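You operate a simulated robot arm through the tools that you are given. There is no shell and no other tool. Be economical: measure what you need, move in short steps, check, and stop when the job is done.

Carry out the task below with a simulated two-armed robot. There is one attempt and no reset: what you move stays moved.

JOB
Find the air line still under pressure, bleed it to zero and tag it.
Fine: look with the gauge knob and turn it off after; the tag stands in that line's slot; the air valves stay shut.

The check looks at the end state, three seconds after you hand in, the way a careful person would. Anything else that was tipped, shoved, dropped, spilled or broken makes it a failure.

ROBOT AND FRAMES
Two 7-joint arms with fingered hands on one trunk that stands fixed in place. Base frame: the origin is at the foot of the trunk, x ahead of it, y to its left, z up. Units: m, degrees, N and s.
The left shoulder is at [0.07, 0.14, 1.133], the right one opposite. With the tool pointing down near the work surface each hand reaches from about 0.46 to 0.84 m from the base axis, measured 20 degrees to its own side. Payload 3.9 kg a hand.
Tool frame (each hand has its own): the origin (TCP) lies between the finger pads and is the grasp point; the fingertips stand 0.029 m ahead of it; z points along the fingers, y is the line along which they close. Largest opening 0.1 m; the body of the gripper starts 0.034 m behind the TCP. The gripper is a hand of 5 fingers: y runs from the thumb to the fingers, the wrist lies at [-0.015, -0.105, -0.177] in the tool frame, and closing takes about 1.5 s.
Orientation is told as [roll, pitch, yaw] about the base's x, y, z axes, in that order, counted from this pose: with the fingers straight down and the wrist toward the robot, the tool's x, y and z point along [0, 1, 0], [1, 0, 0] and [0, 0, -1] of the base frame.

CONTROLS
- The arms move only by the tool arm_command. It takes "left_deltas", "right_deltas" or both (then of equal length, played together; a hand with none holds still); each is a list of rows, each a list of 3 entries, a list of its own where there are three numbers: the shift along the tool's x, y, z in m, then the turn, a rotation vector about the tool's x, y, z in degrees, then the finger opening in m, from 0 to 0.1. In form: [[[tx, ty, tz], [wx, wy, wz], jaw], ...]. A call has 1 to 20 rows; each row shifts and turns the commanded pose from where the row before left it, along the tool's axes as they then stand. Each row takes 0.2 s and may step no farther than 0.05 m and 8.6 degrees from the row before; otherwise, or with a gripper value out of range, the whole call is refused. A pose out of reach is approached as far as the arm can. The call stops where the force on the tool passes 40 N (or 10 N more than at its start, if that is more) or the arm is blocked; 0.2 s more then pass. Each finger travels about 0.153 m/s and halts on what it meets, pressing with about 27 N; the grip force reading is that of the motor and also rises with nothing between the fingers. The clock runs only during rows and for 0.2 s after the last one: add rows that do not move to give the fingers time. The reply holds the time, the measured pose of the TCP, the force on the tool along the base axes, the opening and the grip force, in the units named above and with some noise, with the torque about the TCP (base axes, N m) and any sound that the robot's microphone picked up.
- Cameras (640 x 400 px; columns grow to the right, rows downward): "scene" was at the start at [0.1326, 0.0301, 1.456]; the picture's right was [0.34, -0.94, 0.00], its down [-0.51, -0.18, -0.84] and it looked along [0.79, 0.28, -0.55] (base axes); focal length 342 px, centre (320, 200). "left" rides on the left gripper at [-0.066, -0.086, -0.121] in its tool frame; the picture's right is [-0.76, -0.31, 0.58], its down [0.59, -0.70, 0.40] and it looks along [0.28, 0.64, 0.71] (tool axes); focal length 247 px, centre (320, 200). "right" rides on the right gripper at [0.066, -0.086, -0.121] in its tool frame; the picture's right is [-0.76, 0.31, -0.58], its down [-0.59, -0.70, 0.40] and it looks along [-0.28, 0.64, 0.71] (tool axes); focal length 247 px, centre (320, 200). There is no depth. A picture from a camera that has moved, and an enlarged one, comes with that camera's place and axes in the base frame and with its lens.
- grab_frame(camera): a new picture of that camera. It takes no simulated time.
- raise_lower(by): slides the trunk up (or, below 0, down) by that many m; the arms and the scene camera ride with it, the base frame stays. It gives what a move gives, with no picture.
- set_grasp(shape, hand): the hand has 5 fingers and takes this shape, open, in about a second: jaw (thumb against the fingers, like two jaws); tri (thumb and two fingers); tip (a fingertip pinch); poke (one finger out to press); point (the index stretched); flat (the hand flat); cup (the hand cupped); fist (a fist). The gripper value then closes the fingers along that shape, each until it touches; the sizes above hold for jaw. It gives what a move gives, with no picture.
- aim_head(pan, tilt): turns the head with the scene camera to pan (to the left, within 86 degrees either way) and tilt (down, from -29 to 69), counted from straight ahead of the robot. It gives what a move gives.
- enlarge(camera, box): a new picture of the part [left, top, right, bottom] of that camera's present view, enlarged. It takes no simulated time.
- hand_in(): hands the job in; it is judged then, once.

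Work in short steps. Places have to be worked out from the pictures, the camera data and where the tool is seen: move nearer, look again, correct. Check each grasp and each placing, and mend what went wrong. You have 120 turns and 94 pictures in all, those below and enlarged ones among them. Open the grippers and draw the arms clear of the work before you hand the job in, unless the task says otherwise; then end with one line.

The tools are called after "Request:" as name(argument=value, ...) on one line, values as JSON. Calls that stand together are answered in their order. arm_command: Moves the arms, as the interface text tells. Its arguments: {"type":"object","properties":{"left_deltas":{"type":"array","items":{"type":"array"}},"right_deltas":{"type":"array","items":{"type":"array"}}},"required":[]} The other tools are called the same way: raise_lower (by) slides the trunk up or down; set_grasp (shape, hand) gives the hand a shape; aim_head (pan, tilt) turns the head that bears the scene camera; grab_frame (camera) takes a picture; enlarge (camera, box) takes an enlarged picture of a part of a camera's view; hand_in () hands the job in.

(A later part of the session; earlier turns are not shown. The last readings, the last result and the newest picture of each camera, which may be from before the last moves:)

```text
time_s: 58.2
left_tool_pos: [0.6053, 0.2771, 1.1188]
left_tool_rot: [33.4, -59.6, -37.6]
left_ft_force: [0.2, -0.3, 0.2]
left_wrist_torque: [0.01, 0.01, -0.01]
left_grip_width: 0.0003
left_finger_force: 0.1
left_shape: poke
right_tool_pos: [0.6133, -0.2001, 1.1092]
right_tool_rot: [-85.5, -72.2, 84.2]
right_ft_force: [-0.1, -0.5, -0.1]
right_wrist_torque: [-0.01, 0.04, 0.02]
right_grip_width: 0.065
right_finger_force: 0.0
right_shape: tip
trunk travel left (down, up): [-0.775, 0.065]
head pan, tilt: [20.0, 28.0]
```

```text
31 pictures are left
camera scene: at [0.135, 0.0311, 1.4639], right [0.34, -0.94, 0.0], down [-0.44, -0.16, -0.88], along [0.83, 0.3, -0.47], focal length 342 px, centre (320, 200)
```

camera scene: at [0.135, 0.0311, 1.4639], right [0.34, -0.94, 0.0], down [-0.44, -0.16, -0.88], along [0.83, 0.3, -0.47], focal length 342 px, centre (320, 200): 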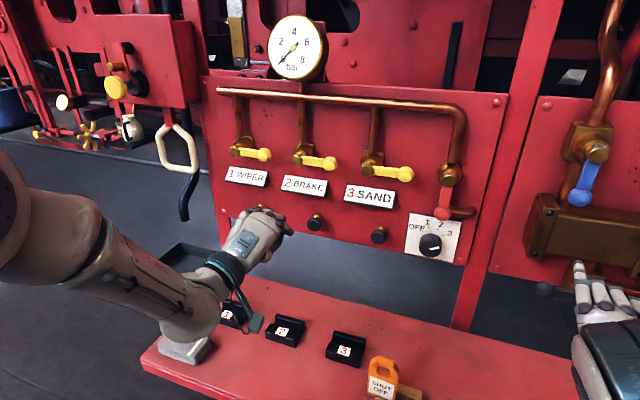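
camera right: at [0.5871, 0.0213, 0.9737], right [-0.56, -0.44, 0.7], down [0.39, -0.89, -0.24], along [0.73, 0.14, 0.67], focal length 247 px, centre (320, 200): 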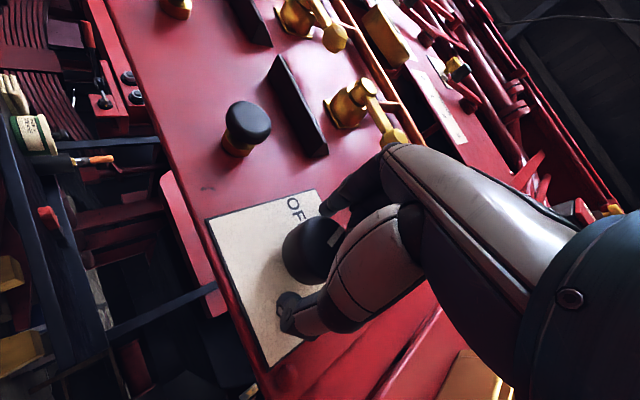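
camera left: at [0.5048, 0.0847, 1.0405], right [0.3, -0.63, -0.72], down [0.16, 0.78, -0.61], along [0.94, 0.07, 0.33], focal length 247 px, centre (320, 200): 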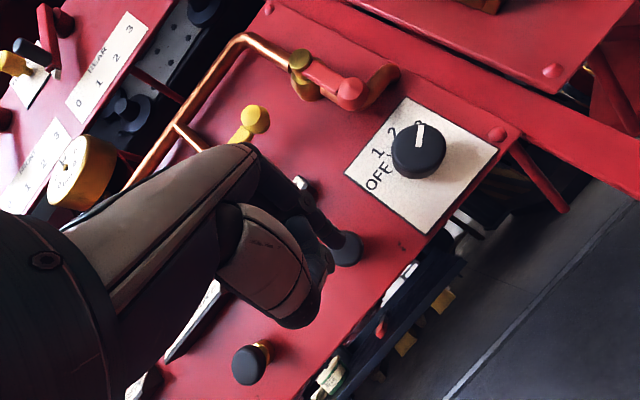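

Gauge stays at 0. Now the right hand returns to the knob to turn it back to OFF.

Request:
arm_command(right_deltas=[[[0.043, 0.0078, 0], [0, 0, 0], 0.065], [[0.043, 0.0078, 0], [0, 0, 0], 0.065], [[0.043, 0.0078, 0.01], [0, 0, 0], 0.065], [[0.043, 0.0078, 0.015], [0, 0, 0], 0.065], [[0.043, 0.0078, 0.015], [0, 0, 0], 0.065], [[0, 0, 0], [0, 0, 7.5], 0.065], [[0, 0, 0], [0, 0, 7.5], 0.065], [[0, 0, 0], [0, 0, 0], 0.065], [[0, 0, 0], [0, 0, 0], 0.065]])

Request:
grab_frame(camera="right")

```text
time_s: 60.2
left_tool_pos: [0.605, 0.2761, 1.1184]
left_tool_rot: [33.5, -59.4, -37.5]
left_ft_force: [0.3, 0.7, 0.5]
left_wrist_torque: [0.02, 0.0, 0.03]
left_grip_width: 0.0002
left_finger_force: 0.1
left_shape: poke
right_tool_pos: [0.6552, 0.0216, 1.0774]
right_tool_rot: [-70.6, -86.3, 69.9]
right_ft_force: [-1.4, 0.0, 0.2]
right_wrist_torque: [-0.02, -0.01, 0.02]
right_grip_width: 0.0649
right_finger_force: 0.0
right_shape: tip
trunk travel left (down, up): [-0.775, 0.065]
head pan, tilt: [20.0, 28.0]
```

```text
30 pictures are left
camera right: at [0.5334, 0.0834, 0.9904], right [-0.58, -0.73, 0.37], down [0.37, -0.64, -0.67], along [0.72, -0.25, 0.64], focal length 247 px, centre (320, 200)
```

right: 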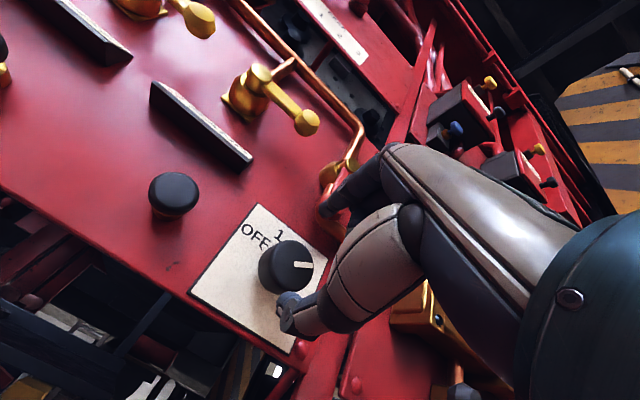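

Request:
arm_command(right_deltas=[[[-0.003, 0.001, 0.02], [0, 0, 0], 0.065], [[0, 0, 0.015], [0, 0, 0], 0.065], [[0, 0, 0], [0, 0, 0], 0.065], [[0, 0, 0], [0, 0, 0], 0.065]])

```text
time_s: 61.2
left_tool_pos: [0.6073, 0.2759, 1.1181]
left_tool_rot: [33.5, -59.5, -37.7]
left_ft_force: [0.7, 0.3, -0.6]
left_wrist_torque: [-0.01, 0.02, 0.0]
left_grip_width: 0.0
left_finger_force: 0.2
left_shape: poke
right_tool_pos: [0.6887, 0.0242, 1.0766]
right_tool_rot: [-72.9, -85.8, 72.5]
right_ft_force: [0.6, 0.0, -0.2]
right_wrist_torque: [-0.01, -0.02, 0.0]
right_grip_width: 0.0646
right_finger_force: 0.1
right_shape: tip
trunk travel left (down, up): [-0.775, 0.065]
head pan, tilt: [20.0, 28.0]
```

Slight left offset; correct, advance 2.5 cm, grip, and turn −42°.

Request:
arm_command(right_deltas=[[[-0.005, 0.001, 0.012], [0, 0, 0], 0.065], [[0, 0, 0.014], [0, 0, 0], 0.065], [[0, 0, 0], [0, 0, 0], 0.04], [[0, 0, 0], [0, 0, 0], 0.03], [[0, 0, 0], [0, 0, 0], 0.02], [[0, 0, 0], [0, 0, 0], 0.01], [[0, 0, 0], [0, 0, 0], 0.01]])

Request:
arm_command(right_deltas=[[[0, 0, 0], [0, 0, -7], 0.01], [[0, 0, 0], [0, 0, -7], 0.01], [[0, 0, 0], [0, 0, -7], 0.01], [[0, 0, 0], [0, 0, -7], 0.01], [[0, 0, 0], [0, 0, -7], 0.01], [[0, 0, 0], [0, 0, -7], 0.01], [[0, 0, 0], [0, 0, 0], 0.01]])

Request:
grab_frame(camera="right")

```text
time_s: 62.8
left_tool_pos: [0.6059, 0.2772, 1.1183]
left_tool_rot: [33.4, -59.5, -37.5]
left_ft_force: [0.0, 0.0, -0.4]
left_wrist_torque: [-0.01, 0.01, 0.02]
left_grip_width: 0.0002
left_finger_force: 0.1
left_shape: poke
right_tool_pos: [0.7151, 0.0192, 1.0772]
right_tool_rot: [-72.8, -85.9, 72.6]
right_ft_force: [4.1, 0.8, 1.8]
right_wrist_torque: [0.01, -0.14, -0.04]
right_grip_width: 0.0356
right_finger_force: 27.0
right_shape: tip
trunk travel left (down, up): [-0.775, 0.065]
head pan, tilt: [20.0, 28.0]
```

```text
time_s: 64.4
left_tool_pos: [0.6061, 0.2792, 1.1179]
left_tool_rot: [33.4, -59.7, -37.4]
left_ft_force: [0.1, 0.0, -0.4]
left_wrist_torque: [-0.02, 0.04, 0.02]
left_grip_width: 0.0
left_finger_force: 0.0
left_shape: poke
right_tool_pos: [0.7144, 0.0177, 1.0753]
right_tool_rot: [-87.9, -44.1, 87.8]
right_ft_force: [-2.1, 14.0, 1.7]
right_wrist_torque: [-0.06, -0.39, 0.23]
right_grip_width: 0.035
right_finger_force: 26.9
right_shape: tip
trunk travel left (down, up): [-0.775, 0.065]
head pan, tilt: [20.0, 28.0]
```

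```text
29 pictures are left
camera right: at [0.5907, 0.0026, 0.9718], right [-0.56, -0.3, 0.77], down [0.39, -0.92, -0.08], along [0.73, 0.25, 0.63], focal length 247 px, centre (320, 200)
```

right: 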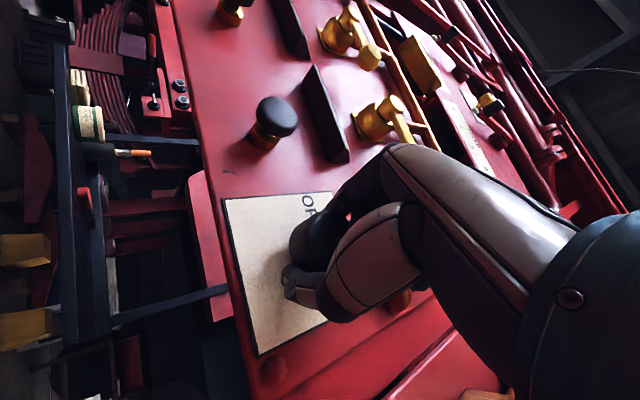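

Now ratchet: open, rotate back +42°, regrip, turn −42° again.

Request:
arm_command(right_deltas=[[[0, 0, 0], [0, 0, 0], 0.065], [[0, 0, 0], [0, 0, 0], 0.065], [[0, 0, 0], [0, 0, 7], 0.065], [[0, 0, 0], [0, 0, 7], 0.065], [[0, 0, 0], [0, 0, 7], 0.065], [[0, 0, 0], [0, 0, 7], 0.065], [[0, 0, 0], [0, 0, 7], 0.065], [[0, 0, 0], [0, 0, 7], 0.065], [[0, 0, 0], [0, 0, 0], 0.065], [[0, 0, 0], [0, 0, 0], 0.065]])

```text
time_s: 66.6
left_tool_pos: [0.6059, 0.2775, 1.119]
left_tool_rot: [33.4, -59.5, -37.6]
left_ft_force: [0.0, -0.7, -0.3]
left_wrist_torque: [0.02, -0.02, -0.01]
left_grip_width: 0.0
left_finger_force: 0.2
left_shape: poke
right_tool_pos: [0.7142, 0.0202, 1.0768]
right_tool_rot: [-72.6, -85.9, 72.5]
right_ft_force: [-1.4, 0.2, 0.1]
right_wrist_torque: [-0.01, -0.03, -0.05]
right_grip_width: 0.0649
right_finger_force: 0.0
right_shape: tip
trunk travel left (down, up): [-0.775, 0.065]
head pan, tilt: [20.0, 28.0]
```

Request:
arm_command(right_deltas=[[[0, 0, 0], [0, 0, 0], 0.04], [[0, 0, 0], [0, 0, 0], 0.03], [[0, 0, 0], [0, 0, 0], 0.02], [[0, 0, 0], [0, 0, 0], 0.01], [[0, 0, 0], [0, 0, 0], 0.01], [[0, 0, 0], [0, 0, -7], 0.01], [[0, 0, 0], [0, 0, -7], 0.01], [[0, 0, 0], [0, 0, -7], 0.01], [[0, 0, 0], [0, 0, -7], 0.01], [[0, 0, 0], [0, 0, -7], 0.01], [[0, 0, 0], [0, 0, -7], 0.01], [[0, 0, 0], [0, 0, 0], 0.01]])

Request:
enlarge(camera="scene", box=[250, 0, 350, 90])

Request:
arm_command(right_deltas=[[[0, 0, 0], [0, 0, 0], 0.065], [[0, 0, 0], [0, 0, 0], 0.065], [[0, 0, 0], [0, 0, 7], 0.065], [[0, 0, 0], [0, 0, 7], 0.065], [[0, 0, 0], [0, 0, 7], 0.065], [[0, 0, 0], [0, 0, 7], 0.065], [[0, 0, 0], [0, 0, 7], 0.065], [[0, 0, 0], [0, 0, 7], 0.065], [[0, 0, 0], [0, 0, 0], 0.065], [[0, 0, 0], [0, 0, 0], 0.065]])

Request:
enlarge(camera="right", box=[220, 150, 420, 350])

```text
time_s: 69.2
left_tool_pos: [0.6047, 0.2796, 1.1187]
left_tool_rot: [33.3, -59.7, -37.4]
left_ft_force: [0.4, -0.6, 0.1]
left_wrist_torque: [0.0, -0.03, 0.01]
left_grip_width: 0.0
left_finger_force: 0.0
left_shape: poke
right_tool_pos: [0.7158, 0.017, 1.0753]
right_tool_rot: [-88.0, -44.1, 87.9]
right_ft_force: [-1.7, 13.5, 3.2]
right_wrist_torque: [0.0, -0.43, 0.2]
right_grip_width: 0.0353
right_finger_force: 27.2
right_shape: tip
trunk travel left (down, up): [-0.775, 0.065]
head pan, tilt: [20.0, 28.0]
```

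```text
4.44 times, centred on (300, 45) of scene
camera zoom: at [0.1333, 0.0347, 1.464], right [0.34, -0.94, 0.0], down [-0.44, -0.16, -0.88], along [0.83, 0.3, -0.47], focal length 1522 px, centre (409, 889)
```

zoom: 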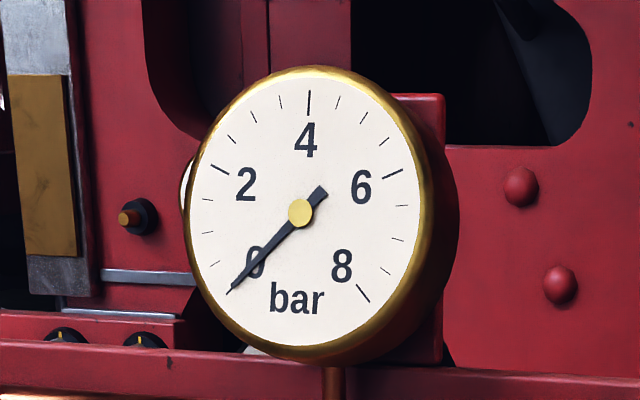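

```text
time_s: 71.4
left_tool_pos: [0.6055, 0.277, 1.1188]
left_tool_rot: [33.5, -59.5, -37.6]
left_ft_force: [1.1, 0.3, 0.4]
left_wrist_torque: [0.02, -0.02, 0.01]
left_grip_width: 0.0001
left_finger_force: 0.0
left_shape: poke
right_tool_pos: [0.7142, 0.0186, 1.077]
right_tool_rot: [-72.6, -86.0, 72.2]
right_ft_force: [-1.2, 0.8, 0.1]
right_wrist_torque: [0.0, -0.02, -0.04]
right_grip_width: 0.0649
right_finger_force: 0.2
right_shape: tip
trunk travel left (down, up): [-0.775, 0.065]
head pan, tilt: [20.0, 28.0]
```

```text
2.00 times, centred on (320, 250) of right
camera zoom: at [0.5914, 0.0793, 0.9901], right [-0.57, -0.73, 0.37], down [0.38, -0.64, -0.67], along [0.73, -0.24, 0.64], focal length 494 px, centre (320, 100)
```

zoom: 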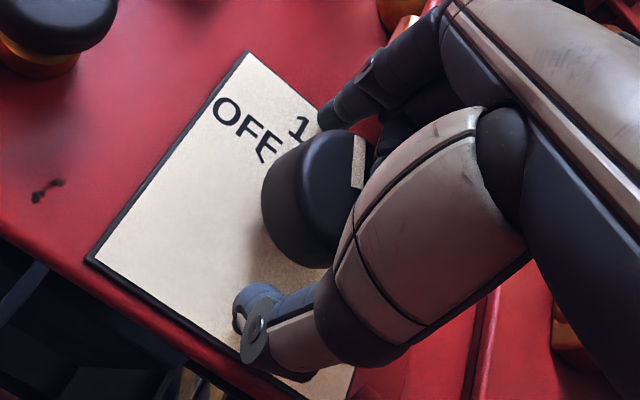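

Pointer now around 1; one more grip and −36°.

Request:
arm_command(right_deltas=[[[0, 0, 0], [0, 0, 0], 0.04], [[0, 0, 0], [0, 0, 0], 0.03], [[0, 0, 0], [0, 0, 0], 0.02], [[0, 0, 0], [0, 0, 0], 0.01], [[0, 0, 0], [0, 0, 0], 0.01], [[0, 0, 0], [0, 0, -6], 0.01], [[0, 0, 0], [0, 0, -6], 0.01], [[0, 0, 0], [0, 0, -6], 0.01], [[0, 0, 0], [0, 0, -6], 0.01], [[0, 0, 0], [0, 0, -6], 0.01], [[0, 0, 0], [0, 0, -6], 0.01], [[0, 0, 0], [0, 0, 0], 0.01], [[0, 0, 0], [0, 0, 0], 0.065], [[0, 0, 0], [0, 0, 0], 0.065], [[0, 0, -0.03], [0, 0, 0], 0.065], [[0, 0, -0.03], [0, 0, 0], 0.065], [[0, 0, 0], [0, 0, 0], 0.065]])

Request:
enlarge(camera="right", box=[180, 150, 400, 350])

```text
time_s: 75.0
left_tool_pos: [0.6062, 0.2771, 1.1192]
left_tool_rot: [33.4, -59.5, -37.6]
left_ft_force: [0.4, 0.8, 0.0]
left_wrist_torque: [-0.02, 0.02, -0.01]
left_grip_width: 0.0
left_finger_force: 0.1
left_shape: poke
right_tool_pos: [0.6602, 0.0028, 1.0697]
right_tool_rot: [-86.2, -50.8, 84.9]
right_ft_force: [1.0, -0.2, 0.4]
right_wrist_torque: [0.0, -0.01, -0.02]
right_grip_width: 0.0649
right_finger_force: 0.0
right_shape: tip
trunk travel left (down, up): [-0.775, 0.065]
head pan, tilt: [20.0, 28.0]
```

```text
2.00 times, centred on (290, 250) of right
camera zoom: at [0.5349, 0.0036, 0.9671], right [-0.56, -0.37, 0.74], down [0.36, -0.91, -0.19], along [0.75, 0.16, 0.65], focal length 494 px, centre (380, 100)
```

zoom: 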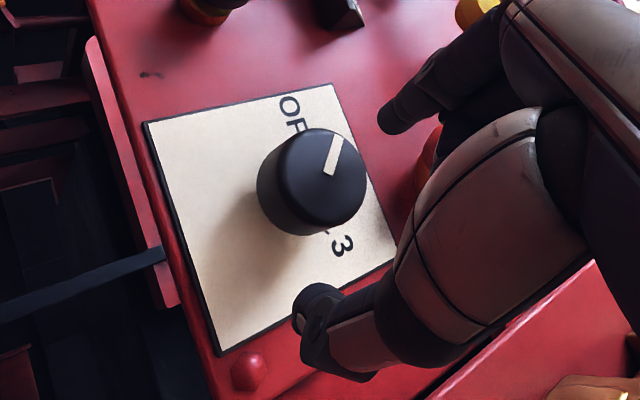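

Pointer ≈ −52°, ~10–15° short of OFF. Go in once more: rotate +20°, realign.

Request:
arm_command(right_deltas=[[[0, 0, 0], [0, 0, 7], 0.065], [[0, 0, 0], [0, 0, 7], 0.065], [[0, 0, 0], [0, 0, 7], 0.065], [[0.005, 0.007, 0.015], [0, 0, 0], 0.065], [[0, 0, 0], [0, 0, 0], 0.065], [[0, 0, 0], [0, 0, 0], 0.065]])

```text
time_s: 76.4
left_tool_pos: [0.6058, 0.2767, 1.1181]
left_tool_rot: [33.4, -59.6, -37.6]
left_ft_force: [1.1, -0.3, 0.5]
left_wrist_torque: [0.0, -0.04, -0.06]
left_grip_width: 0.0002
left_finger_force: 0.2
left_shape: poke
right_tool_pos: [0.6722, 0.0186, 1.085]
right_tool_rot: [-85.9, -71.6, 85.0]
right_ft_force: [0.4, -0.9, 0.0]
right_wrist_torque: [-0.02, -0.01, -0.01]
right_grip_width: 0.0649
right_finger_force: 0.1
right_shape: tip
trunk travel left (down, up): [-0.775, 0.065]
head pan, tilt: [20.0, 28.0]
```

Request:
arm_command(right_deltas=[[[0.001, -0.007, 0.02], [0, 0, 0], 0.065], [[0, 0, 0], [0, 0, 0], 0.065], [[0, 0, 0], [0, 0, 0], 0.065]])

```text
time_s: 77.2
left_tool_pos: [0.6068, 0.2772, 1.1185]
left_tool_rot: [33.5, -59.5, -37.6]
left_ft_force: [0.2, 0.0, -1.0]
left_wrist_torque: [-0.02, 0.03, 0.0]
left_grip_width: 0.0
left_finger_force: 0.1
left_shape: poke
right_tool_pos: [0.6919, 0.0229, 1.0762]
right_tool_rot: [-86.0, -71.1, 85.8]
right_ft_force: [-0.3, -0.4, -0.3]
right_wrist_torque: [0.0, -0.01, 0.03]
right_grip_width: 0.0649
right_finger_force: 0.1
right_shape: tip
trunk travel left (down, up): [-0.775, 0.065]
head pan, tilt: [20.0, 28.0]
```

Aligned; advance, grip, turn −24°, release, back off and check.

Request:
arm_command(right_deltas=[[[-0.005, 0.0, 0.012], [0, 0, 0], 0.065], [[0, 0, 0.012], [0, 0, 0], 0.065], [[0, 0, 0], [0, 0, 0], 0.04], [[0, 0, 0], [0, 0, 0], 0.03], [[0, 0, 0], [0, 0, 0], 0.02], [[0, 0, 0], [0, 0, 0], 0.01], [[0, 0, 0], [0, 0, 0], 0.01], [[0, 0, 0], [0, 0, -8], 0.01], [[0, 0, 0], [0, 0, -8], 0.01], [[0, 0, 0], [0, 0, -8], 0.01], [[0, 0, 0], [0, 0, 0], 0.01], [[0, 0, 0], [0, 0, 0], 0.01]])

Request:
arm_command(right_deltas=[[[0, 0, 0], [0, 0, 0], 0.065], [[0, 0, 0], [0, 0, 0], 0.065], [[0, 0, -0.03], [0, 0, 0], 0.065], [[0, 0, -0.04], [0, 0, 0], 0.065], [[0, 0, -0.03], [0, 0, 0], 0.065], [[-0.04, -0.02, 0], [0, 0, 0], 0.065], [[-0.04, -0.02, 0], [0, 0, 0], 0.065], [[-0.04, -0.02, 0], [0, 0, 0], 0.065], [[-0.04, -0.02, 0], [0, 0, 0], 0.065], [[0, 0, 0], [0, 0, 0], 0.065]])

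Request:
enlarge(camera="scene", box=[340, 160, 480, 280])

```text
time_s: 79.8
left_tool_pos: [0.6068, 0.279, 1.1177]
left_tool_rot: [33.2, -59.6, -37.5]
left_ft_force: [-0.2, 0.6, 0.0]
left_wrist_torque: [-0.02, 0.0, 0.02]
left_grip_width: 0.0
left_finger_force: 0.1
left_shape: poke
right_tool_pos: [0.7149, 0.0164, 1.0759]
right_tool_rot: [-87.9, -47.2, 87.6]
right_ft_force: [3.9, 7.2, 0.0]
right_wrist_torque: [0.19, -0.17, 0.16]
right_grip_width: 0.0355
right_finger_force: 27.3
right_shape: tip
trunk travel left (down, up): [-0.775, 0.065]
head pan, tilt: [20.0, 28.0]
```

```text
time_s: 81.1
left_tool_pos: [0.6044, 0.275, 1.1187]
left_tool_rot: [33.6, -59.5, -37.8]
left_ft_force: [0.0, -0.1, 0.8]
left_wrist_torque: [0.03, 0.01, 0.0]
left_grip_width: 0.0
left_finger_force: 0.0
left_shape: poke
right_tool_pos: [0.609, -0.0255, 1.0201]
right_tool_rot: [-76.8, -47.6, 77.7]
right_ft_force: [0.8, 0.2, 0.1]
right_wrist_torque: [0.0, -0.01, 0.0]
right_grip_width: 0.0652
right_finger_force: 0.0
right_shape: tip
trunk travel left (down, up): [-0.775, 0.065]
head pan, tilt: [20.0, 28.0]
stopped in row 6 (right hand): the arm was blocked; the commanded pose is now the measured one
```

```text
3.33 times, centred on (410, 220) of scene
camera zoom: at [0.134, 0.0295, 1.464], right [0.34, -0.94, 0.0], down [-0.44, -0.16, -0.88], along [0.83, 0.3, -0.47], focal length 1142 px, centre (20, 133)
```

zoom: 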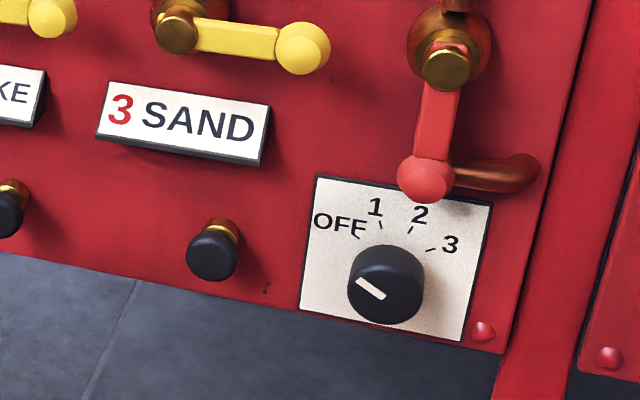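

Knob reads OFF as at the start. The right arm stopped (blocked); look at the surroundings.

Request:
aim_head(pan=5, tilt=42)

Request:
grab_frame(camera="scene")

```text
time_s: 81.9
left_tool_pos: [0.6061, 0.2768, 1.1196]
left_tool_rot: [33.4, -59.5, -37.6]
left_ft_force: [0.0, -0.7, -0.3]
left_wrist_torque: [0.01, 0.03, 0.03]
left_grip_width: 0.0001
left_finger_force: 0.1
left_shape: poke
right_tool_pos: [0.6096, -0.0247, 1.0206]
right_tool_rot: [-76.9, -47.5, 77.8]
right_ft_force: [0.2, 0.5, 0.0]
right_wrist_torque: [-0.01, -0.04, -0.01]
right_grip_width: 0.0651
right_finger_force: 0.0
right_shape: tip
trunk travel left (down, up): [-0.775, 0.065]
head pan, tilt: [5.0, 42.0]
```

```text
24 pictures are left
camera scene: at [0.1322, 0.0078, 1.4425], right [0.09, -1.0, 0.0], down [-0.67, -0.06, -0.74], along [0.74, 0.07, -0.67], focal length 342 px, centre (320, 200)
```

scene: 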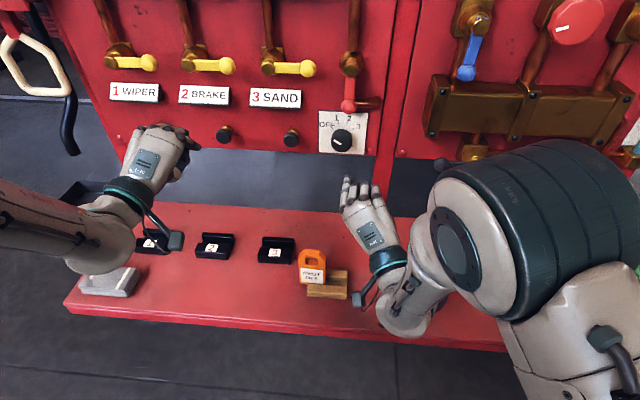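

The right arm seems at a joint limit; tag and stand are undisturbed. Lift the right hand straight up and recheck (mug is under that arm).

Request:
arm_command(right_deltas=[[[-0.0263, 0.0295, -0.006], [0, 0, 0], 0.065], [[-0.0263, 0.0295, -0.006], [0, 0, 0], 0.065], [[-0.0263, 0.0295, -0.006], [0, 0, 4], 0.065], [[-0.0263, 0.0295, -0.006], [0, 0, 4], 0.065], [[-0.035, 0.0, 0], [0, 0, 4], 0.065], [[-0.035, 0, 0], [0, 0, 4], 0.065], [[-0.035, -0.015, 0], [0, 0, 4], 0.065], [[-0.035, -0.015, 0], [0, 0, 0], 0.065], [[-0.035, -0.015, 0], [0, 0, 0], 0.065]])

Request:
grab_frame(camera="scene")

```text
time_s: 82.6
left_tool_pos: [0.6061, 0.2774, 1.1189]
left_tool_rot: [33.3, -59.5, -37.6]
left_ft_force: [0.6, 1.1, -0.1]
left_wrist_torque: [0.02, 0.01, 0.0]
left_grip_width: 0.0001
left_finger_force: 0.0
left_shape: poke
right_tool_pos: [0.5979, -0.037, 0.9888]
right_tool_rot: [-59.4, -44.7, 63.5]
right_ft_force: [-0.2, 0.8, -0.8]
right_wrist_torque: [-0.04, -0.05, -0.01]
right_grip_width: 0.0653
right_finger_force: 0.0
right_shape: tip
trunk travel left (down, up): [-0.775, 0.065]
head pan, tilt: [5.0, 42.0]
stopped in row 3 (right hand): the arm was blocked; the commanded pose is now the measured one
```

```text
23 pictures are left
camera scene: at [0.1329, 0.0074, 1.4423], right [0.09, -1.0, 0.0], down [-0.67, -0.06, -0.74], along [0.74, 0.06, -0.67], focal length 342 px, centre (320, 200)
```

scene: 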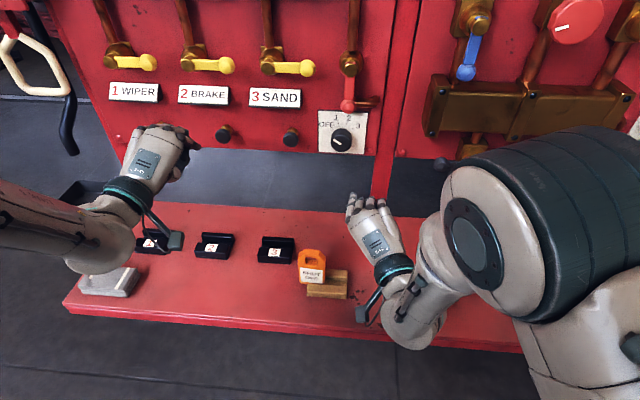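

Odd: it moved down instead of up. Check whether the forearm is against the mug before any further motion.

Request:
enlarge(camera="scene", box=[320, 180, 560, 370])

```text
2.11 times, centred on (440, 275) of scene
camera zoom: at [0.1329, 0.0074, 1.4423], right [0.09, -1.0, 0.0], down [-0.67, -0.06, -0.74], along [0.74, 0.06, -0.67], focal length 721 px, centre (67, 42)
```

zoom: 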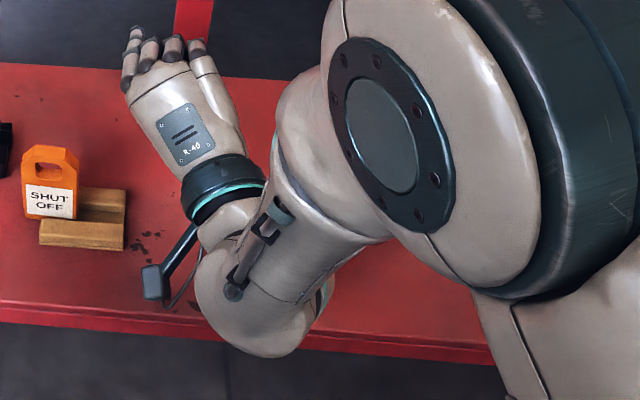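

The elbow is flexed to its limit (wrist too close to the shoulder). Move forward along base x while rolling back, as in the earlier good posture.

Request:
arm_command(right_deltas=[[[-0.0047, 0.008, 0.0233], [0, 0, 0], 0.065], [[-0.0047, 0.008, 0.0233], [0, 0, 0], 0.065], [[-0.0047, 0.008, 0.01], [0, 0, 8], 0.065], [[0, 0, 0], [0, 0, 8], 0.065]])

```text
time_s: 83.6
left_tool_pos: [0.6067, 0.2765, 1.1183]
left_tool_rot: [33.3, -59.4, -37.6]
left_ft_force: [0.3, 0.1, 0.5]
left_wrist_torque: [0.01, 0.01, -0.04]
left_grip_width: 0.0
left_finger_force: 0.1
left_shape: poke
right_tool_pos: [0.6583, -0.0351, 0.9951]
right_tool_rot: [-48.1, -57.5, 49.1]
right_ft_force: [-0.2, -0.5, 0.1]
right_wrist_torque: [-0.02, 0.04, 0.02]
right_grip_width: 0.0651
right_finger_force: 0.1
right_shape: tip
trunk travel left (down, up): [-0.775, 0.065]
head pan, tilt: [5.0, 42.0]
```

Tracking well again. Now raise 8 cm and then shift right 12 cm, in base directions.

Request:
arm_command(right_deltas=[[[-0.012, 0.0253, -0.0108], [0, 0, 0], 0.065], [[-0.012, 0.0253, -0.0108], [0, 0, 0], 0.065], [[-0.008, 0.017, -0.007], [0, 0, 0], 0.065], [[-0.0274, -0.012, -0.005], [0, 0, 0], 0.065], [[-0.0274, -0.012, -0.005], [0, 0, 0], 0.065], [[-0.0274, -0.012, -0.005], [0, 0, 0], 0.065], [[-0.0274, -0.012, -0.005], [0, 0, 0], 0.065], [[0, 0, 0], [0, 0, 0], 0.065]])

Request:
grab_frame(camera="scene")

```text
time_s: 85.4
left_tool_pos: [0.6051, 0.2777, 1.1189]
left_tool_rot: [33.5, -59.6, -37.5]
left_ft_force: [-0.3, -0.3, -0.3]
left_wrist_torque: [-0.05, 0.02, 0.04]
left_grip_width: 0.0
left_finger_force: 0.0
left_shape: poke
right_tool_pos: [0.6335, -0.1526, 1.0858]
right_tool_rot: [-48.2, -57.4, 49.1]
right_ft_force: [0.7, 0.5, 0.4]
right_wrist_torque: [0.06, 0.01, -0.04]
right_grip_width: 0.0651
right_finger_force: 0.2
right_shape: tip
trunk travel left (down, up): [-0.775, 0.065]
head pan, tilt: [5.0, 42.0]
```

```text
21 pictures are left
camera scene: at [0.132, 0.0079, 1.4425], right [0.09, -1.0, 0.0], down [-0.67, -0.06, -0.74], along [0.74, 0.06, -0.67], focal length 342 px, centre (320, 200)
```

scene: 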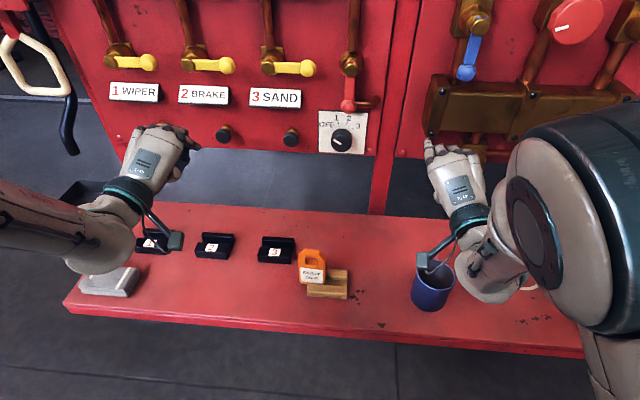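

Mug is upright in place, knob OFF, gauge side done. Now the left hand: open jaw shape, rotate to fingers-down for picking the tag.

Request:
set_grasp(hand="left", shape="jaw")

Request:
arm_command(left_deltas=[[[0, 0, 0], [0, 0, -6], 0.06], [[0, 0, 0], [0, 0, -6], 0.06], [[0, 0, 0], [0, 0, -6], 0.06], [[0, 0, 0], [8.1, 0, 0], 0.06], [[0, 0, 0], [8.1, 0, 0], 0.06], [[0, 0, 0], [8.1, 0, 0], 0.06], [[0, 0, 0], [8.1, 0, 0], 0.06], [[0, 0, 0], [8.1, 0, 0], 0.06], [[0, 0, 0], [8.1, 0, 0], 0.06], [[0, 0, 0], [8.1, 0, 0], 0.06], [[0, 0, 0], [8.1, 0, 0], 0.06], [[0, 0, 0], [0, 0, 0], 0.06]])

```text
time_s: 86.3
left_tool_pos: [0.606, 0.2761, 1.1179]
left_tool_rot: [33.6, -59.5, -37.6]
left_ft_force: [-0.2, -0.5, -0.4]
left_wrist_torque: [-0.01, 0.01, 0.01]
left_grip_width: 0.0998
left_finger_force: 0.1
left_shape: jaw
right_tool_pos: [0.6337, -0.1519, 1.084]
right_tool_rot: [-48.1, -57.6, 49.2]
right_ft_force: [0.3, -0.4, -0.2]
right_wrist_torque: [-0.01, 0.03, 0.02]
right_grip_width: 0.0652
right_finger_force: 0.1
right_shape: tip
trunk travel left (down, up): [-0.775, 0.065]
head pan, tilt: [5.0, 42.0]
```

```text
time_s: 88.9
left_tool_pos: [0.6036, 0.2835, 1.1258]
left_tool_rot: [-2.5, -4.3, 0.1]
left_ft_force: [-0.3, 0.1, 0.5]
left_wrist_torque: [0.0, 0.04, 0.01]
left_grip_width: 0.0602
left_finger_force: 0.0
left_shape: jaw
left hand out of reach, approached as far as the arm can: row 9
right_tool_pos: [0.6332, -0.1519, 1.0873]
right_tool_rot: [-48.2, -57.6, 49.2]
right_ft_force: [0.9, -0.2, 0.3]
right_wrist_torque: [0.03, 0.0, 0.02]
right_grip_width: 0.0651
right_finger_force: 0.0
right_shape: tip
trunk travel left (down, up): [-0.775, 0.065]
head pan, tilt: [5.0, 42.0]
```

Fingers are down. Correct small tilt and move above the tag (x≈0.54, y≈0.055, z≈1.05).

Request:
arm_command(left_deltas=[[[-0.038, -0.01, 0], [2, 1.2, 0], 0.06], [[-0.038, -0.01, 0], [2.2, 1.2, 0], 0.06], [[-0.038, -0.01, 0], [0, 0, 0], 0.06], [[-0.038, -0.01, 0.01], [0, 0, 0], 0.06], [[-0.038, -0.01, 0.02], [0, 0, 0], 0.06], [[-0.038, -0.01, 0.02], [0, 0, 0], 0.06], [[0, 0, 0.02], [0, 0, 0], 0.06], [[0, 0, 0], [0, 0, 0], 0.06]])

Request:
grab_frame(camera="scene")

Request:
grab_frame(camera="left")

```text
time_s: 90.7
left_tool_pos: [0.5528, 0.0667, 1.0487]
left_tool_rot: [-0.1, 0.4, -0.9]
left_ft_force: [-0.8, -0.3, 0.1]
left_wrist_torque: [0.0, -0.02, 0.03]
left_grip_width: 0.0598
left_finger_force: 0.1
left_shape: jaw
left hand out of reach, approached as far as the arm can: row 5, 6, 7
right_tool_pos: [0.6343, -0.1531, 1.0863]
right_tool_rot: [-48.0, -57.6, 49.1]
right_ft_force: [-0.6, -0.1, 0.1]
right_wrist_torque: [-0.01, 0.01, -0.01]
right_grip_width: 0.0653
right_finger_force: 0.1
right_shape: tip
trunk travel left (down, up): [-0.775, 0.065]
head pan, tilt: [5.0, 42.0]
```

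```text
20 pictures are left
camera scene: at [0.1321, 0.007, 1.4425], right [0.09, -1.0, 0.0], down [-0.67, -0.06, -0.74], along [0.74, 0.06, -0.67], focal length 342 px, centre (320, 200)
```

scene: 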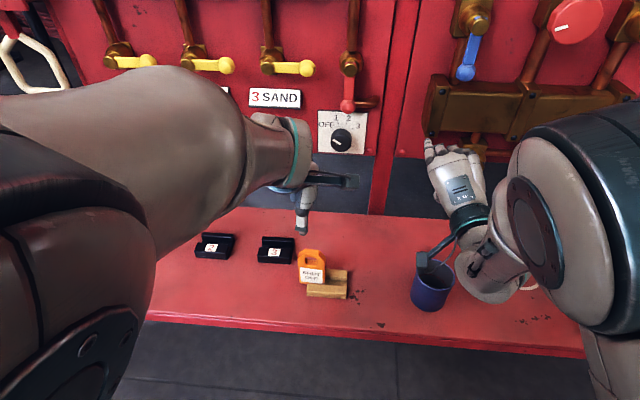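

```text
19 pictures are left
camera left: at [0.4659, 0.0043, 1.1707], right [-0.32, -0.75, -0.57], down [-0.7, 0.6, -0.39], along [0.64, 0.27, -0.72], focal length 247 px, centre (320, 200)
```

left: 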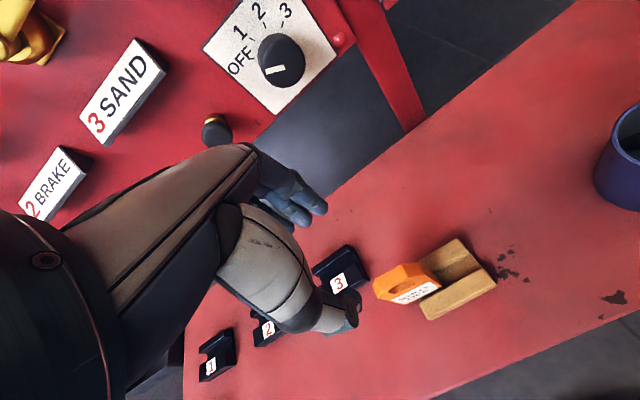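

Tag top ≈ (0.545, 0.055, 0.93). Lower to z≈0.975 while centring.

Request:
arm_command(left_deltas=[[[-0.004, -0.003, 0.025], [0, 0, 0], 0.06], [[-0.004, -0.003, 0.025], [0, 0, 0], 0.06], [[-0.003, -0.002, 0.024], [0, 0, 0], 0.06], [[0, 0, 0], [0, 0, 0], 0.06]])

Request:
grab_frame(camera="left")

Request:
enlarge(camera="scene", box=[240, 180, 400, 310])

```text
time_s: 91.7
left_tool_pos: [0.5451, 0.0709, 0.9801]
left_tool_rot: [-0.9, 0.0, -0.3]
left_ft_force: [-0.1, 1.1, -0.6]
left_wrist_torque: [0.02, -0.01, 0.0]
left_grip_width: 0.0598
left_finger_force: 0.2
left_shape: jaw
left hand out of reach, approached as far as the arm can: row 1, 2
right_tool_pos: [0.634, -0.1535, 1.0866]
right_tool_rot: [-48.2, -57.6, 49.1]
right_ft_force: [0.3, -0.1, -0.9]
right_wrist_torque: [0.0, 0.02, -0.02]
right_grip_width: 0.0651
right_finger_force: 0.1
right_shape: tip
trunk travel left (down, up): [-0.775, 0.065]
head pan, tilt: [5.0, 42.0]
```

```text
18 pictures are left
camera left: at [0.4579, 0.0078, 1.1021], right [-0.31, -0.76, -0.57], down [-0.7, 0.59, -0.41], along [0.64, 0.27, -0.72], focal length 247 px, centre (320, 200)
```

left: 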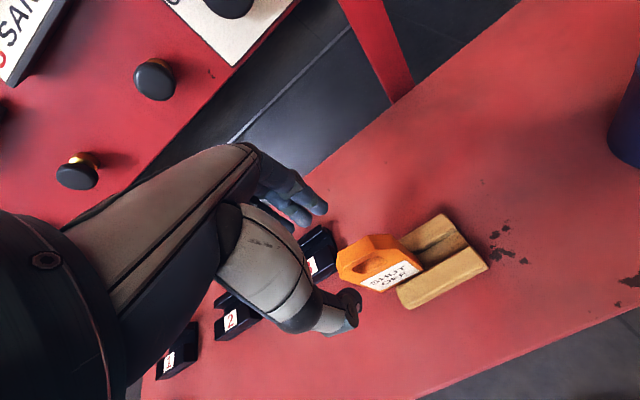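

```text
3.08 times, centred on (320, 245) of scene
camera zoom: at [0.1318, 0.0072, 1.4425], right [0.09, -1.0, 0.0], down [-0.67, -0.06, -0.74], along [0.74, 0.06, -0.67], focal length 1054 px, centre (320, 62)
```

zoom: 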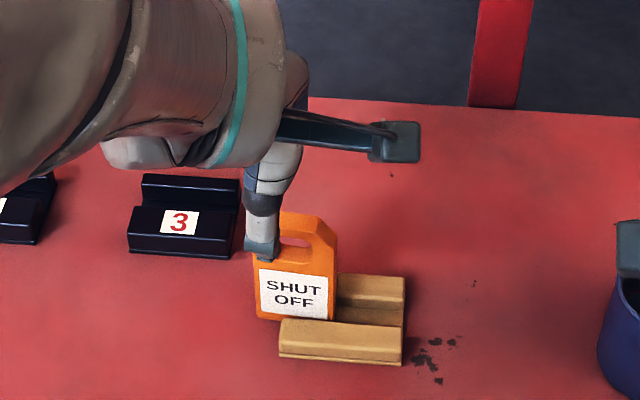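

Tag top ≈ (0.542, 0.053, 0.937). Shift 1.7 cm right, then check before descending.

Request:
arm_command(left_deltas=[[[-0.017, -0.002, 0], [0, 0.5, 0], 0.06], [[0, 0, 0], [0, 0, 0], 0.06], [[0, 0, 0], [0, 0, 0], 0.06]])

```text
time_s: 92.5
left_tool_pos: [0.5408, 0.0725, 0.9729]
left_tool_rot: [-0.5, 0.5, -0.2]
left_ft_force: [-0.3, 0.0, 0.7]
left_wrist_torque: [0.01, 0.0, 0.01]
left_grip_width: 0.06
left_finger_force: 0.1
left_shape: jaw
left hand out of reach, approached as far as the arm can: row 1
right_tool_pos: [0.6352, -0.1531, 1.0858]
right_tool_rot: [-48.1, -57.7, 49.1]
right_ft_force: [0.0, -0.8, 0.4]
right_wrist_torque: [0.0, -0.01, 0.01]
right_grip_width: 0.0654
right_finger_force: 0.0
right_shape: tip
trunk travel left (down, up): [-0.775, 0.065]
head pan, tilt: [5.0, 42.0]
```

The left arm can't fold any further right; the right arm has the better reach for the tag. Retreat the left hand up and out, while the right rotates to fingers-down.

Request:
arm_command(left_deltas=[[[0, 0, -0.045], [0, 0, 0], 0.06], [[0, 0, -0.045], [0, 0, 0], 0.06], [[0.02, 0, -0.04], [0, 0, 0], 0.06], [[0.045, 0, 0], [0, 0, 0], 0.06], [[0.045, 0, 0], [0, 0, 0], 0.06], [[0.045, 0, 0], [0, 0, 0], 0.06], [[0.045, 0, 0], [0, 0, 0], 0.06], [[0.045, 0, 0], [0, 0, 0], 0.06], [[0.045, 0, 0], [0, 0, 0], 0.06], [[0, 0, 0], [0, 0, 0], 0.06], [[0, 0, 0], [0, 0, 0], 0.06], [[0, 0, 0], [0, 0, 0], 0.06]], right_deltas=[[[0, 0, -0.01], [0, 0, 8.4], 0.06], [[0, 0.02, 0], [0, 0, 8.4], 0.06], [[0, 0.02, 0], [0, 0, 8.4], 0.06], [[0, 0, 0], [8.5, 0, 0], 0.06], [[0, 0, 0], [8.5, 0, 0], 0.06], [[0, 0, 0], [8.5, 0, 0], 0.06], [[0, 0, 0], [8.5, 0, 0], 0.06], [[0, 0, 0], [8.5, 0, 0], 0.06], [[0, 0, 0], [8.5, 0, 0], 0.06], [[0, 0, 0], [8.5, 0, 0], 0.06], [[0, 0, 0], [8.5, 0, 0], 0.06], [[0, 0, 0], [0, 0, 0], 0.06]])

Request:
set_grasp(hand="right", shape="jaw")

Request:
grab_frame(camera="scene")

```text
time_s: 95.1
left_tool_pos: [0.556, 0.3508, 1.0722]
left_tool_rot: [2.2, 1.0, -0.4]
left_ft_force: [0.5, 0.9, 0.6]
left_wrist_torque: [-0.01, 0.01, 0.0]
left_grip_width: 0.0602
left_finger_force: 0.1
left_shape: jaw
left hand out of reach, approached as far as the arm can: row 1, 2, 3
right_tool_pos: [0.639, -0.1434, 1.1266]
right_tool_rot: [-0.1, -0.8, -3.7]
right_ft_force: [-0.5, -0.2, 0.7]
right_wrist_torque: [-0.01, 0.0, 0.01]
right_grip_width: 0.0603
right_finger_force: 0.1
right_shape: tip
trunk travel left (down, up): [-0.775, 0.065]
head pan, tilt: [5.0, 42.0]
```

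```text
time_s: 96.0
left_tool_pos: [0.5526, 0.3496, 1.0749]
left_tool_rot: [2.2, 0.8, -0.4]
left_ft_force: [0.6, 0.2, -0.2]
left_wrist_torque: [0.02, -0.01, -0.01]
left_grip_width: 0.0603
left_finger_force: 0.1
left_shape: jaw
right_tool_pos: [0.6326, -0.1436, 1.1252]
right_tool_rot: [-0.1, -0.9, -3.7]
right_ft_force: [-20.9, -0.1, -4.9]
right_wrist_torque: [0.04, 0.01, -0.3]
right_grip_width: 0.0983
right_finger_force: 0.1
right_shape: jaw
trunk travel left (down, up): [-0.775, 0.065]
head pan, tilt: [5.0, 42.0]
```

```text
16 pictures are left
camera scene: at [0.1272, 0.007, 1.4429], right [0.09, -1.0, 0.0], down [-0.66, -0.06, -0.75], along [0.74, 0.06, -0.67], focal length 342 px, centre (320, 200)
```

scene: 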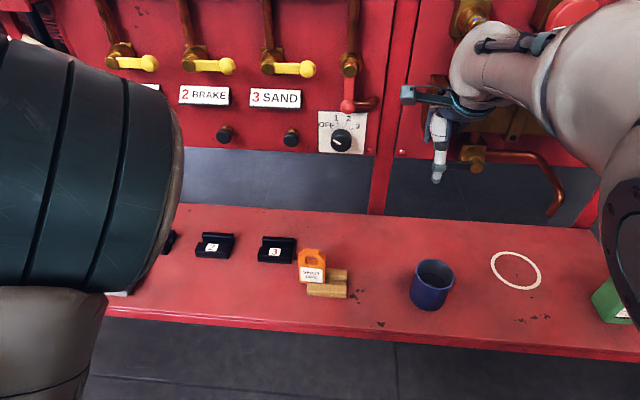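

The opened fingers press on the right-hand brass fitting (−21 N). Back off straight −x at once and narrow the hand.

Request:
arm_command(right_deltas=[[[0, -0.03, 0], [0, 0, 0], 0.06], [[0, -0.03, 0], [0, 0, -3.7], 0.06], [[0, 0, 0], [0, 0, 0], 0.06]])

Request:
aim_head(pan=-5, tilt=33)

Request:
grab_frame(camera="scene")

```text
time_s: 96.8
left_tool_pos: [0.5575, 0.3509, 1.07]
left_tool_rot: [2.2, 1.0, -0.4]
left_ft_force: [0.0, 0.1, 0.1]
left_wrist_torque: [0.0, 0.03, 0.0]
left_grip_width: 0.0602
left_finger_force: 0.1
left_shape: jaw
right_tool_pos: [0.5796, -0.1382, 1.1245]
right_tool_rot: [-0.2, -1.1, 0.1]
right_ft_force: [0.7, 0.0, -0.4]
right_wrist_torque: [-0.01, 0.03, -0.02]
right_grip_width: 0.0601
right_finger_force: 0.1
right_shape: jaw
trunk travel left (down, up): [-0.775, 0.065]
head pan, tilt: [5.0, 42.0]
```

```text
time_s: 97.5
left_tool_pos: [0.5559, 0.3492, 1.0722]
left_tool_rot: [2.2, 0.8, -0.4]
left_ft_force: [0.6, -0.4, 0.1]
left_wrist_torque: [0.02, 0.03, -0.01]
left_grip_width: 0.0598
left_finger_force: 0.1
left_shape: jaw
right_tool_pos: [0.5791, -0.1387, 1.1252]
right_tool_rot: [-0.2, -1.0, 0.0]
right_ft_force: [-0.4, 0.0, -0.1]
right_wrist_torque: [-0.01, 0.0, 0.0]
right_grip_width: 0.0604
right_finger_force: 0.0
right_shape: jaw
trunk travel left (down, up): [-0.775, 0.065]
head pan, tilt: [-5.0, 33.0]
```

```text
15 pictures are left
camera scene: at [0.1373, -0.0079, 1.456], right [-0.09, -1.0, 0.0], down [-0.54, 0.05, -0.84], along [0.84, -0.07, -0.55], focal length 342 px, centre (320, 200)
```

scene: 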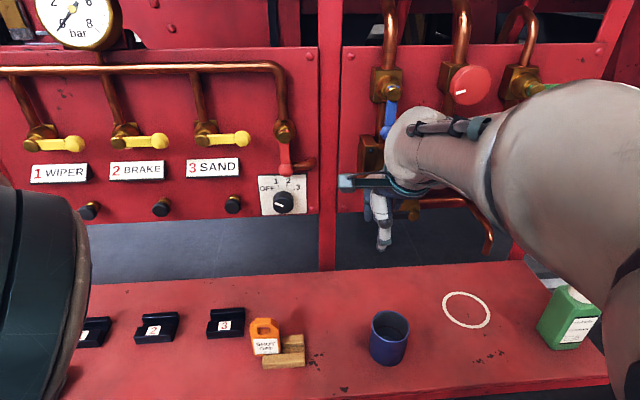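

Levers look unchanged. Now move the right hand over to above the tag at (0.542, 0.053).

Request:
arm_command(right_deltas=[[[0.038, -0.0074, 0.01], [0, 0, 0], 0.06], [[0.038, -0.0074, 0.01], [0, 0, 0], 0.06], [[0.038, -0.0074, 0.01], [0, 0, 0], 0.06], [[0.038, -0.0074, 0.01], [0, 0, 0], 0.06], [[0.038, -0.0074, 0.01], [0, 0, 0], 0.06], [[0, 0, 0.04], [0, 0, 0], 0.06], [[0, 0, 0.04], [0, 0, 0], 0.06], [[0, 0, 0.0], [0, 0, 0], 0.06]])

Request:
grab_frame(camera="scene")

Request:
grab_frame(camera="right")

```text
time_s: 99.3
left_tool_pos: [0.5555, 0.3507, 1.0727]
left_tool_rot: [2.2, 0.8, -0.3]
left_ft_force: [0.1, 0.2, -0.5]
left_wrist_torque: [-0.01, 0.01, -0.01]
left_grip_width: 0.0602
left_finger_force: 0.1
left_shape: jaw
right_tool_pos: [0.5555, 0.049, 1.0156]
right_tool_rot: [3.0, -2.1, -1.1]
right_ft_force: [-0.3, -0.2, -0.7]
right_wrist_torque: [-0.02, -0.01, 0.01]
right_grip_width: 0.0602
right_finger_force: 0.1
right_shape: jaw
right hand out of reach, approached as far as the arm can: row 1
trunk travel left (down, up): [-0.775, 0.065]
head pan, tilt: [-5.0, 33.0]
```

```text
14 pictures are left
camera scene: at [0.1363, -0.0069, 1.4562], right [-0.09, -1.0, 0.0], down [-0.54, 0.05, -0.84], along [0.84, -0.07, -0.54], focal length 342 px, centre (320, 200)
```

scene: 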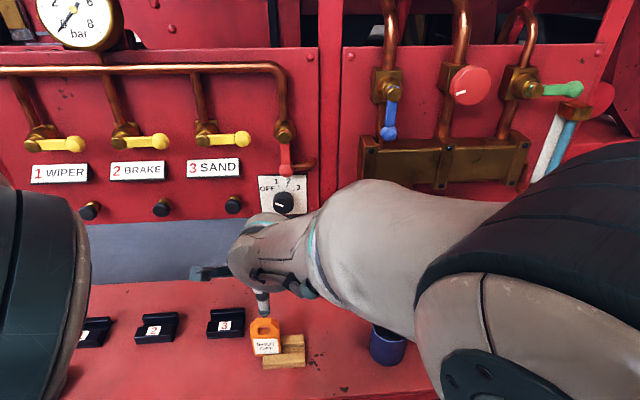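

```text
13 pictures are left
camera right: at [0.467, 0.1093, 1.1367], right [0.27, -0.79, 0.55], down [-0.7, -0.55, -0.46], along [0.66, -0.26, -0.7], focal length 247 px, centre (320, 200)
```

right: 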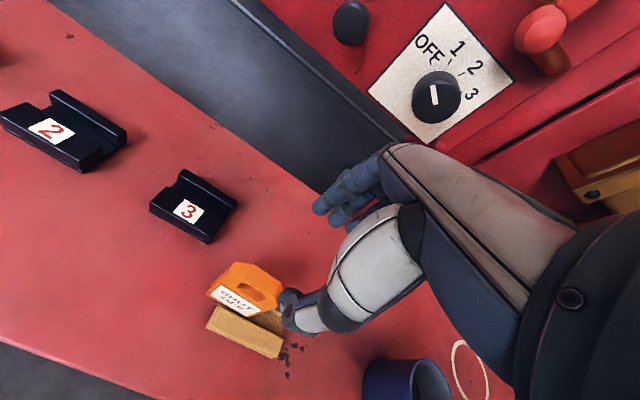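

Align: shift −1.4 cm in x, +0.6 cm in y, straighten, and lower to z≈0.975.

Request:
arm_command(right_deltas=[[[0.006, -0.014, 0.01], [2, -3, 0], 0.06], [[0, 0, 0.03], [0, 0, 1], 0.06], [[0, 0, 0], [0, 0, 0], 0.06], [[0, 0, 0], [0, 0, 0], 0.06]])

Request:
grab_frame(camera="right")

```text
time_s: 100.5
left_tool_pos: [0.5554, 0.3505, 1.0721]
left_tool_rot: [2.1, 0.9, -0.3]
left_ft_force: [-0.5, -0.7, 0.5]
left_wrist_torque: [-0.02, 0.0, -0.02]
left_grip_width: 0.06
left_finger_force: 0.0
left_shape: jaw
right_tool_pos: [0.5487, 0.05, 0.9811]
right_tool_rot: [1.3, -0.2, -3.0]
right_ft_force: [-0.5, 1.5, -0.9]
right_wrist_torque: [0.01, 0.01, -0.02]
right_grip_width: 0.0603
right_finger_force: 0.0
right_shape: jaw
trunk travel left (down, up): [-0.775, 0.065]
head pan, tilt: [-5.0, 33.0]
stopped in row 4 (right hand): the arm was blocked; the commanded pose is now the measured one
```

```text
12 pictures are left
camera right: at [0.4665, 0.116, 1.1036], right [0.26, -0.79, 0.56], down [-0.73, -0.54, -0.41], along [0.63, -0.3, -0.72], focal length 247 px, centre (320, 200)
```

right: 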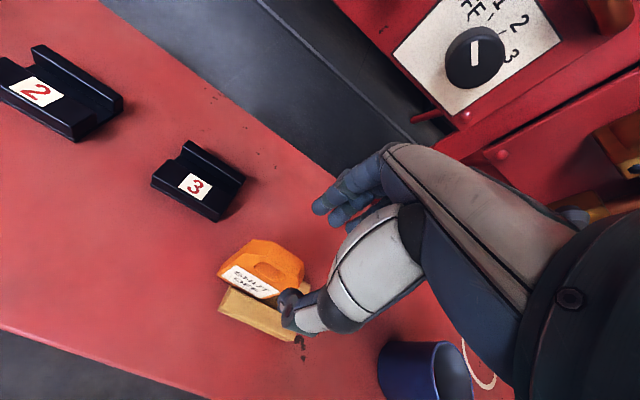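

Request:
grab_frame(camera="scene")

```text
11 pictures are left
camera scene: at [0.1379, -0.0081, 1.456], right [-0.09, -1.0, 0.0], down [-0.54, 0.05, -0.84], along [0.84, -0.07, -0.54], focal length 342 px, centre (320, 200)
```

scene: 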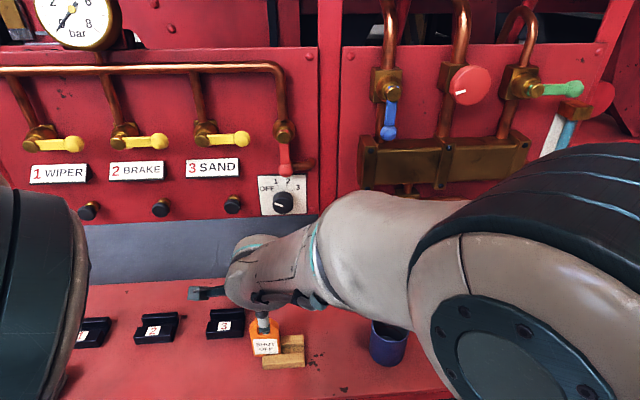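

It's only the elbow-flex limit (nothing touched; forearm is well above the mug). x is within 1 cm of the tag, fine for the ±3 cm opening; descend in small steps.

Request:
arm_command(right_deltas=[[[0.003, 0, 0.015], [0, 0, 0], 0.06], [[0.003, 0, 0.015], [0, 0, 0], 0.06], [[0, 0, 0.015], [0, 0, 0], 0.06], [[0, 0, 0], [0, 0, 0], 0.06]])

Request:
grab_frame(camera="right")

```text
time_s: 101.7
left_tool_pos: [0.556, 0.3499, 1.0701]
left_tool_rot: [2.1, 0.9, -0.2]
left_ft_force: [0.7, -0.1, 0.1]
left_wrist_torque: [-0.03, 0.03, -0.01]
left_grip_width: 0.0601
left_finger_force: 0.0
left_shape: jaw
right_tool_pos: [0.564, 0.0493, 0.9684]
right_tool_rot: [6.1, -1.0, -5.6]
right_ft_force: [0.3, 0.5, 0.2]
right_wrist_torque: [-0.01, 0.04, 0.01]
right_grip_width: 0.0603
right_finger_force: 0.2
right_shape: jaw
trunk travel left (down, up): [-0.775, 0.065]
head pan, tilt: [-5.0, 33.0]
stopped in row 4 (right hand): the arm was blocked; the commanded pose is now the measured one
```

```text
10 pictures are left
camera right: at [0.482, 0.1106, 1.0936], right [0.22, -0.84, 0.5], down [-0.75, -0.47, -0.47], along [0.63, -0.27, -0.73], focal length 247 px, centre (320, 200)
```

right: 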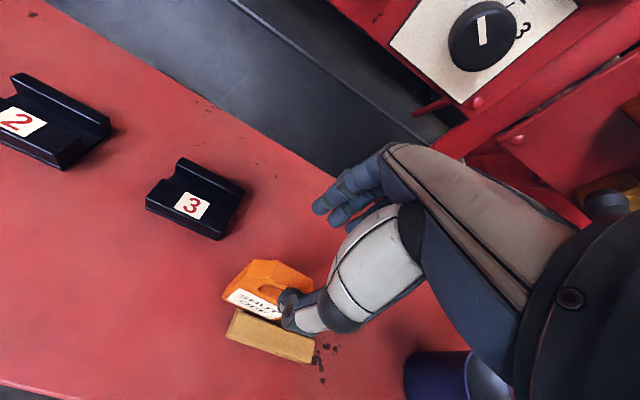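

Closing across the tag's thickness forces the wrist too near the shoulder. I'll instead yaw the hand +90° (wrist to the right) and grip the tag by its side edges; raise first, then rotate.

Request:
arm_command(right_deltas=[[[0, 0, -0.025], [0, 0, 0], 0.06], [[0, 0, -0.025], [0, 0, 0], 0.06], [[0, 0, -0.01], [0, -5, -5], 0.08], [[0, 0, 0], [0, 0, -8.5], 0.09], [[0, 0, 0], [0, 0, -8.5], 0.09], [[0, 0, 0], [0, 0, -8.5], 0.09], [[0, 0, 0], [0, 0, -8.5], 0.09], [[0, 0, 0], [0, 0, -8.5], 0.09], [[0, 0, 0], [0, 0, -8.5], 0.09], [[0, 0, 0], [0, 0, -8.5], 0.09], [[0, 0, 0], [0, 0, -8.5], 0.09], [[0, 0, 0], [0, 0, -8.5], 0.09], [[0, 0, 0], [0, 0, -8.5], 0.09], [[0, 0, 0], [0, 0, 0], 0.09]])

```text
time_s: 104.7
left_tool_pos: [0.5559, 0.3508, 1.0728]
left_tool_rot: [2.1, 0.9, -0.3]
left_ft_force: [-0.3, 0.3, 0.9]
left_wrist_torque: [-0.02, 0.0, -0.04]
left_grip_width: 0.0601
left_finger_force: 0.0
left_shape: jaw
right_tool_pos: [0.561, 0.0452, 1.0266]
right_tool_rot: [-1.0, -0.7, 84.8]
right_ft_force: [-0.5, -0.5, -0.3]
right_wrist_torque: [-0.02, 0.04, 0.0]
right_grip_width: 0.0897
right_finger_force: 0.0
right_shape: jaw
trunk travel left (down, up): [-0.775, 0.065]
head pan, tilt: [-5.0, 33.0]
```

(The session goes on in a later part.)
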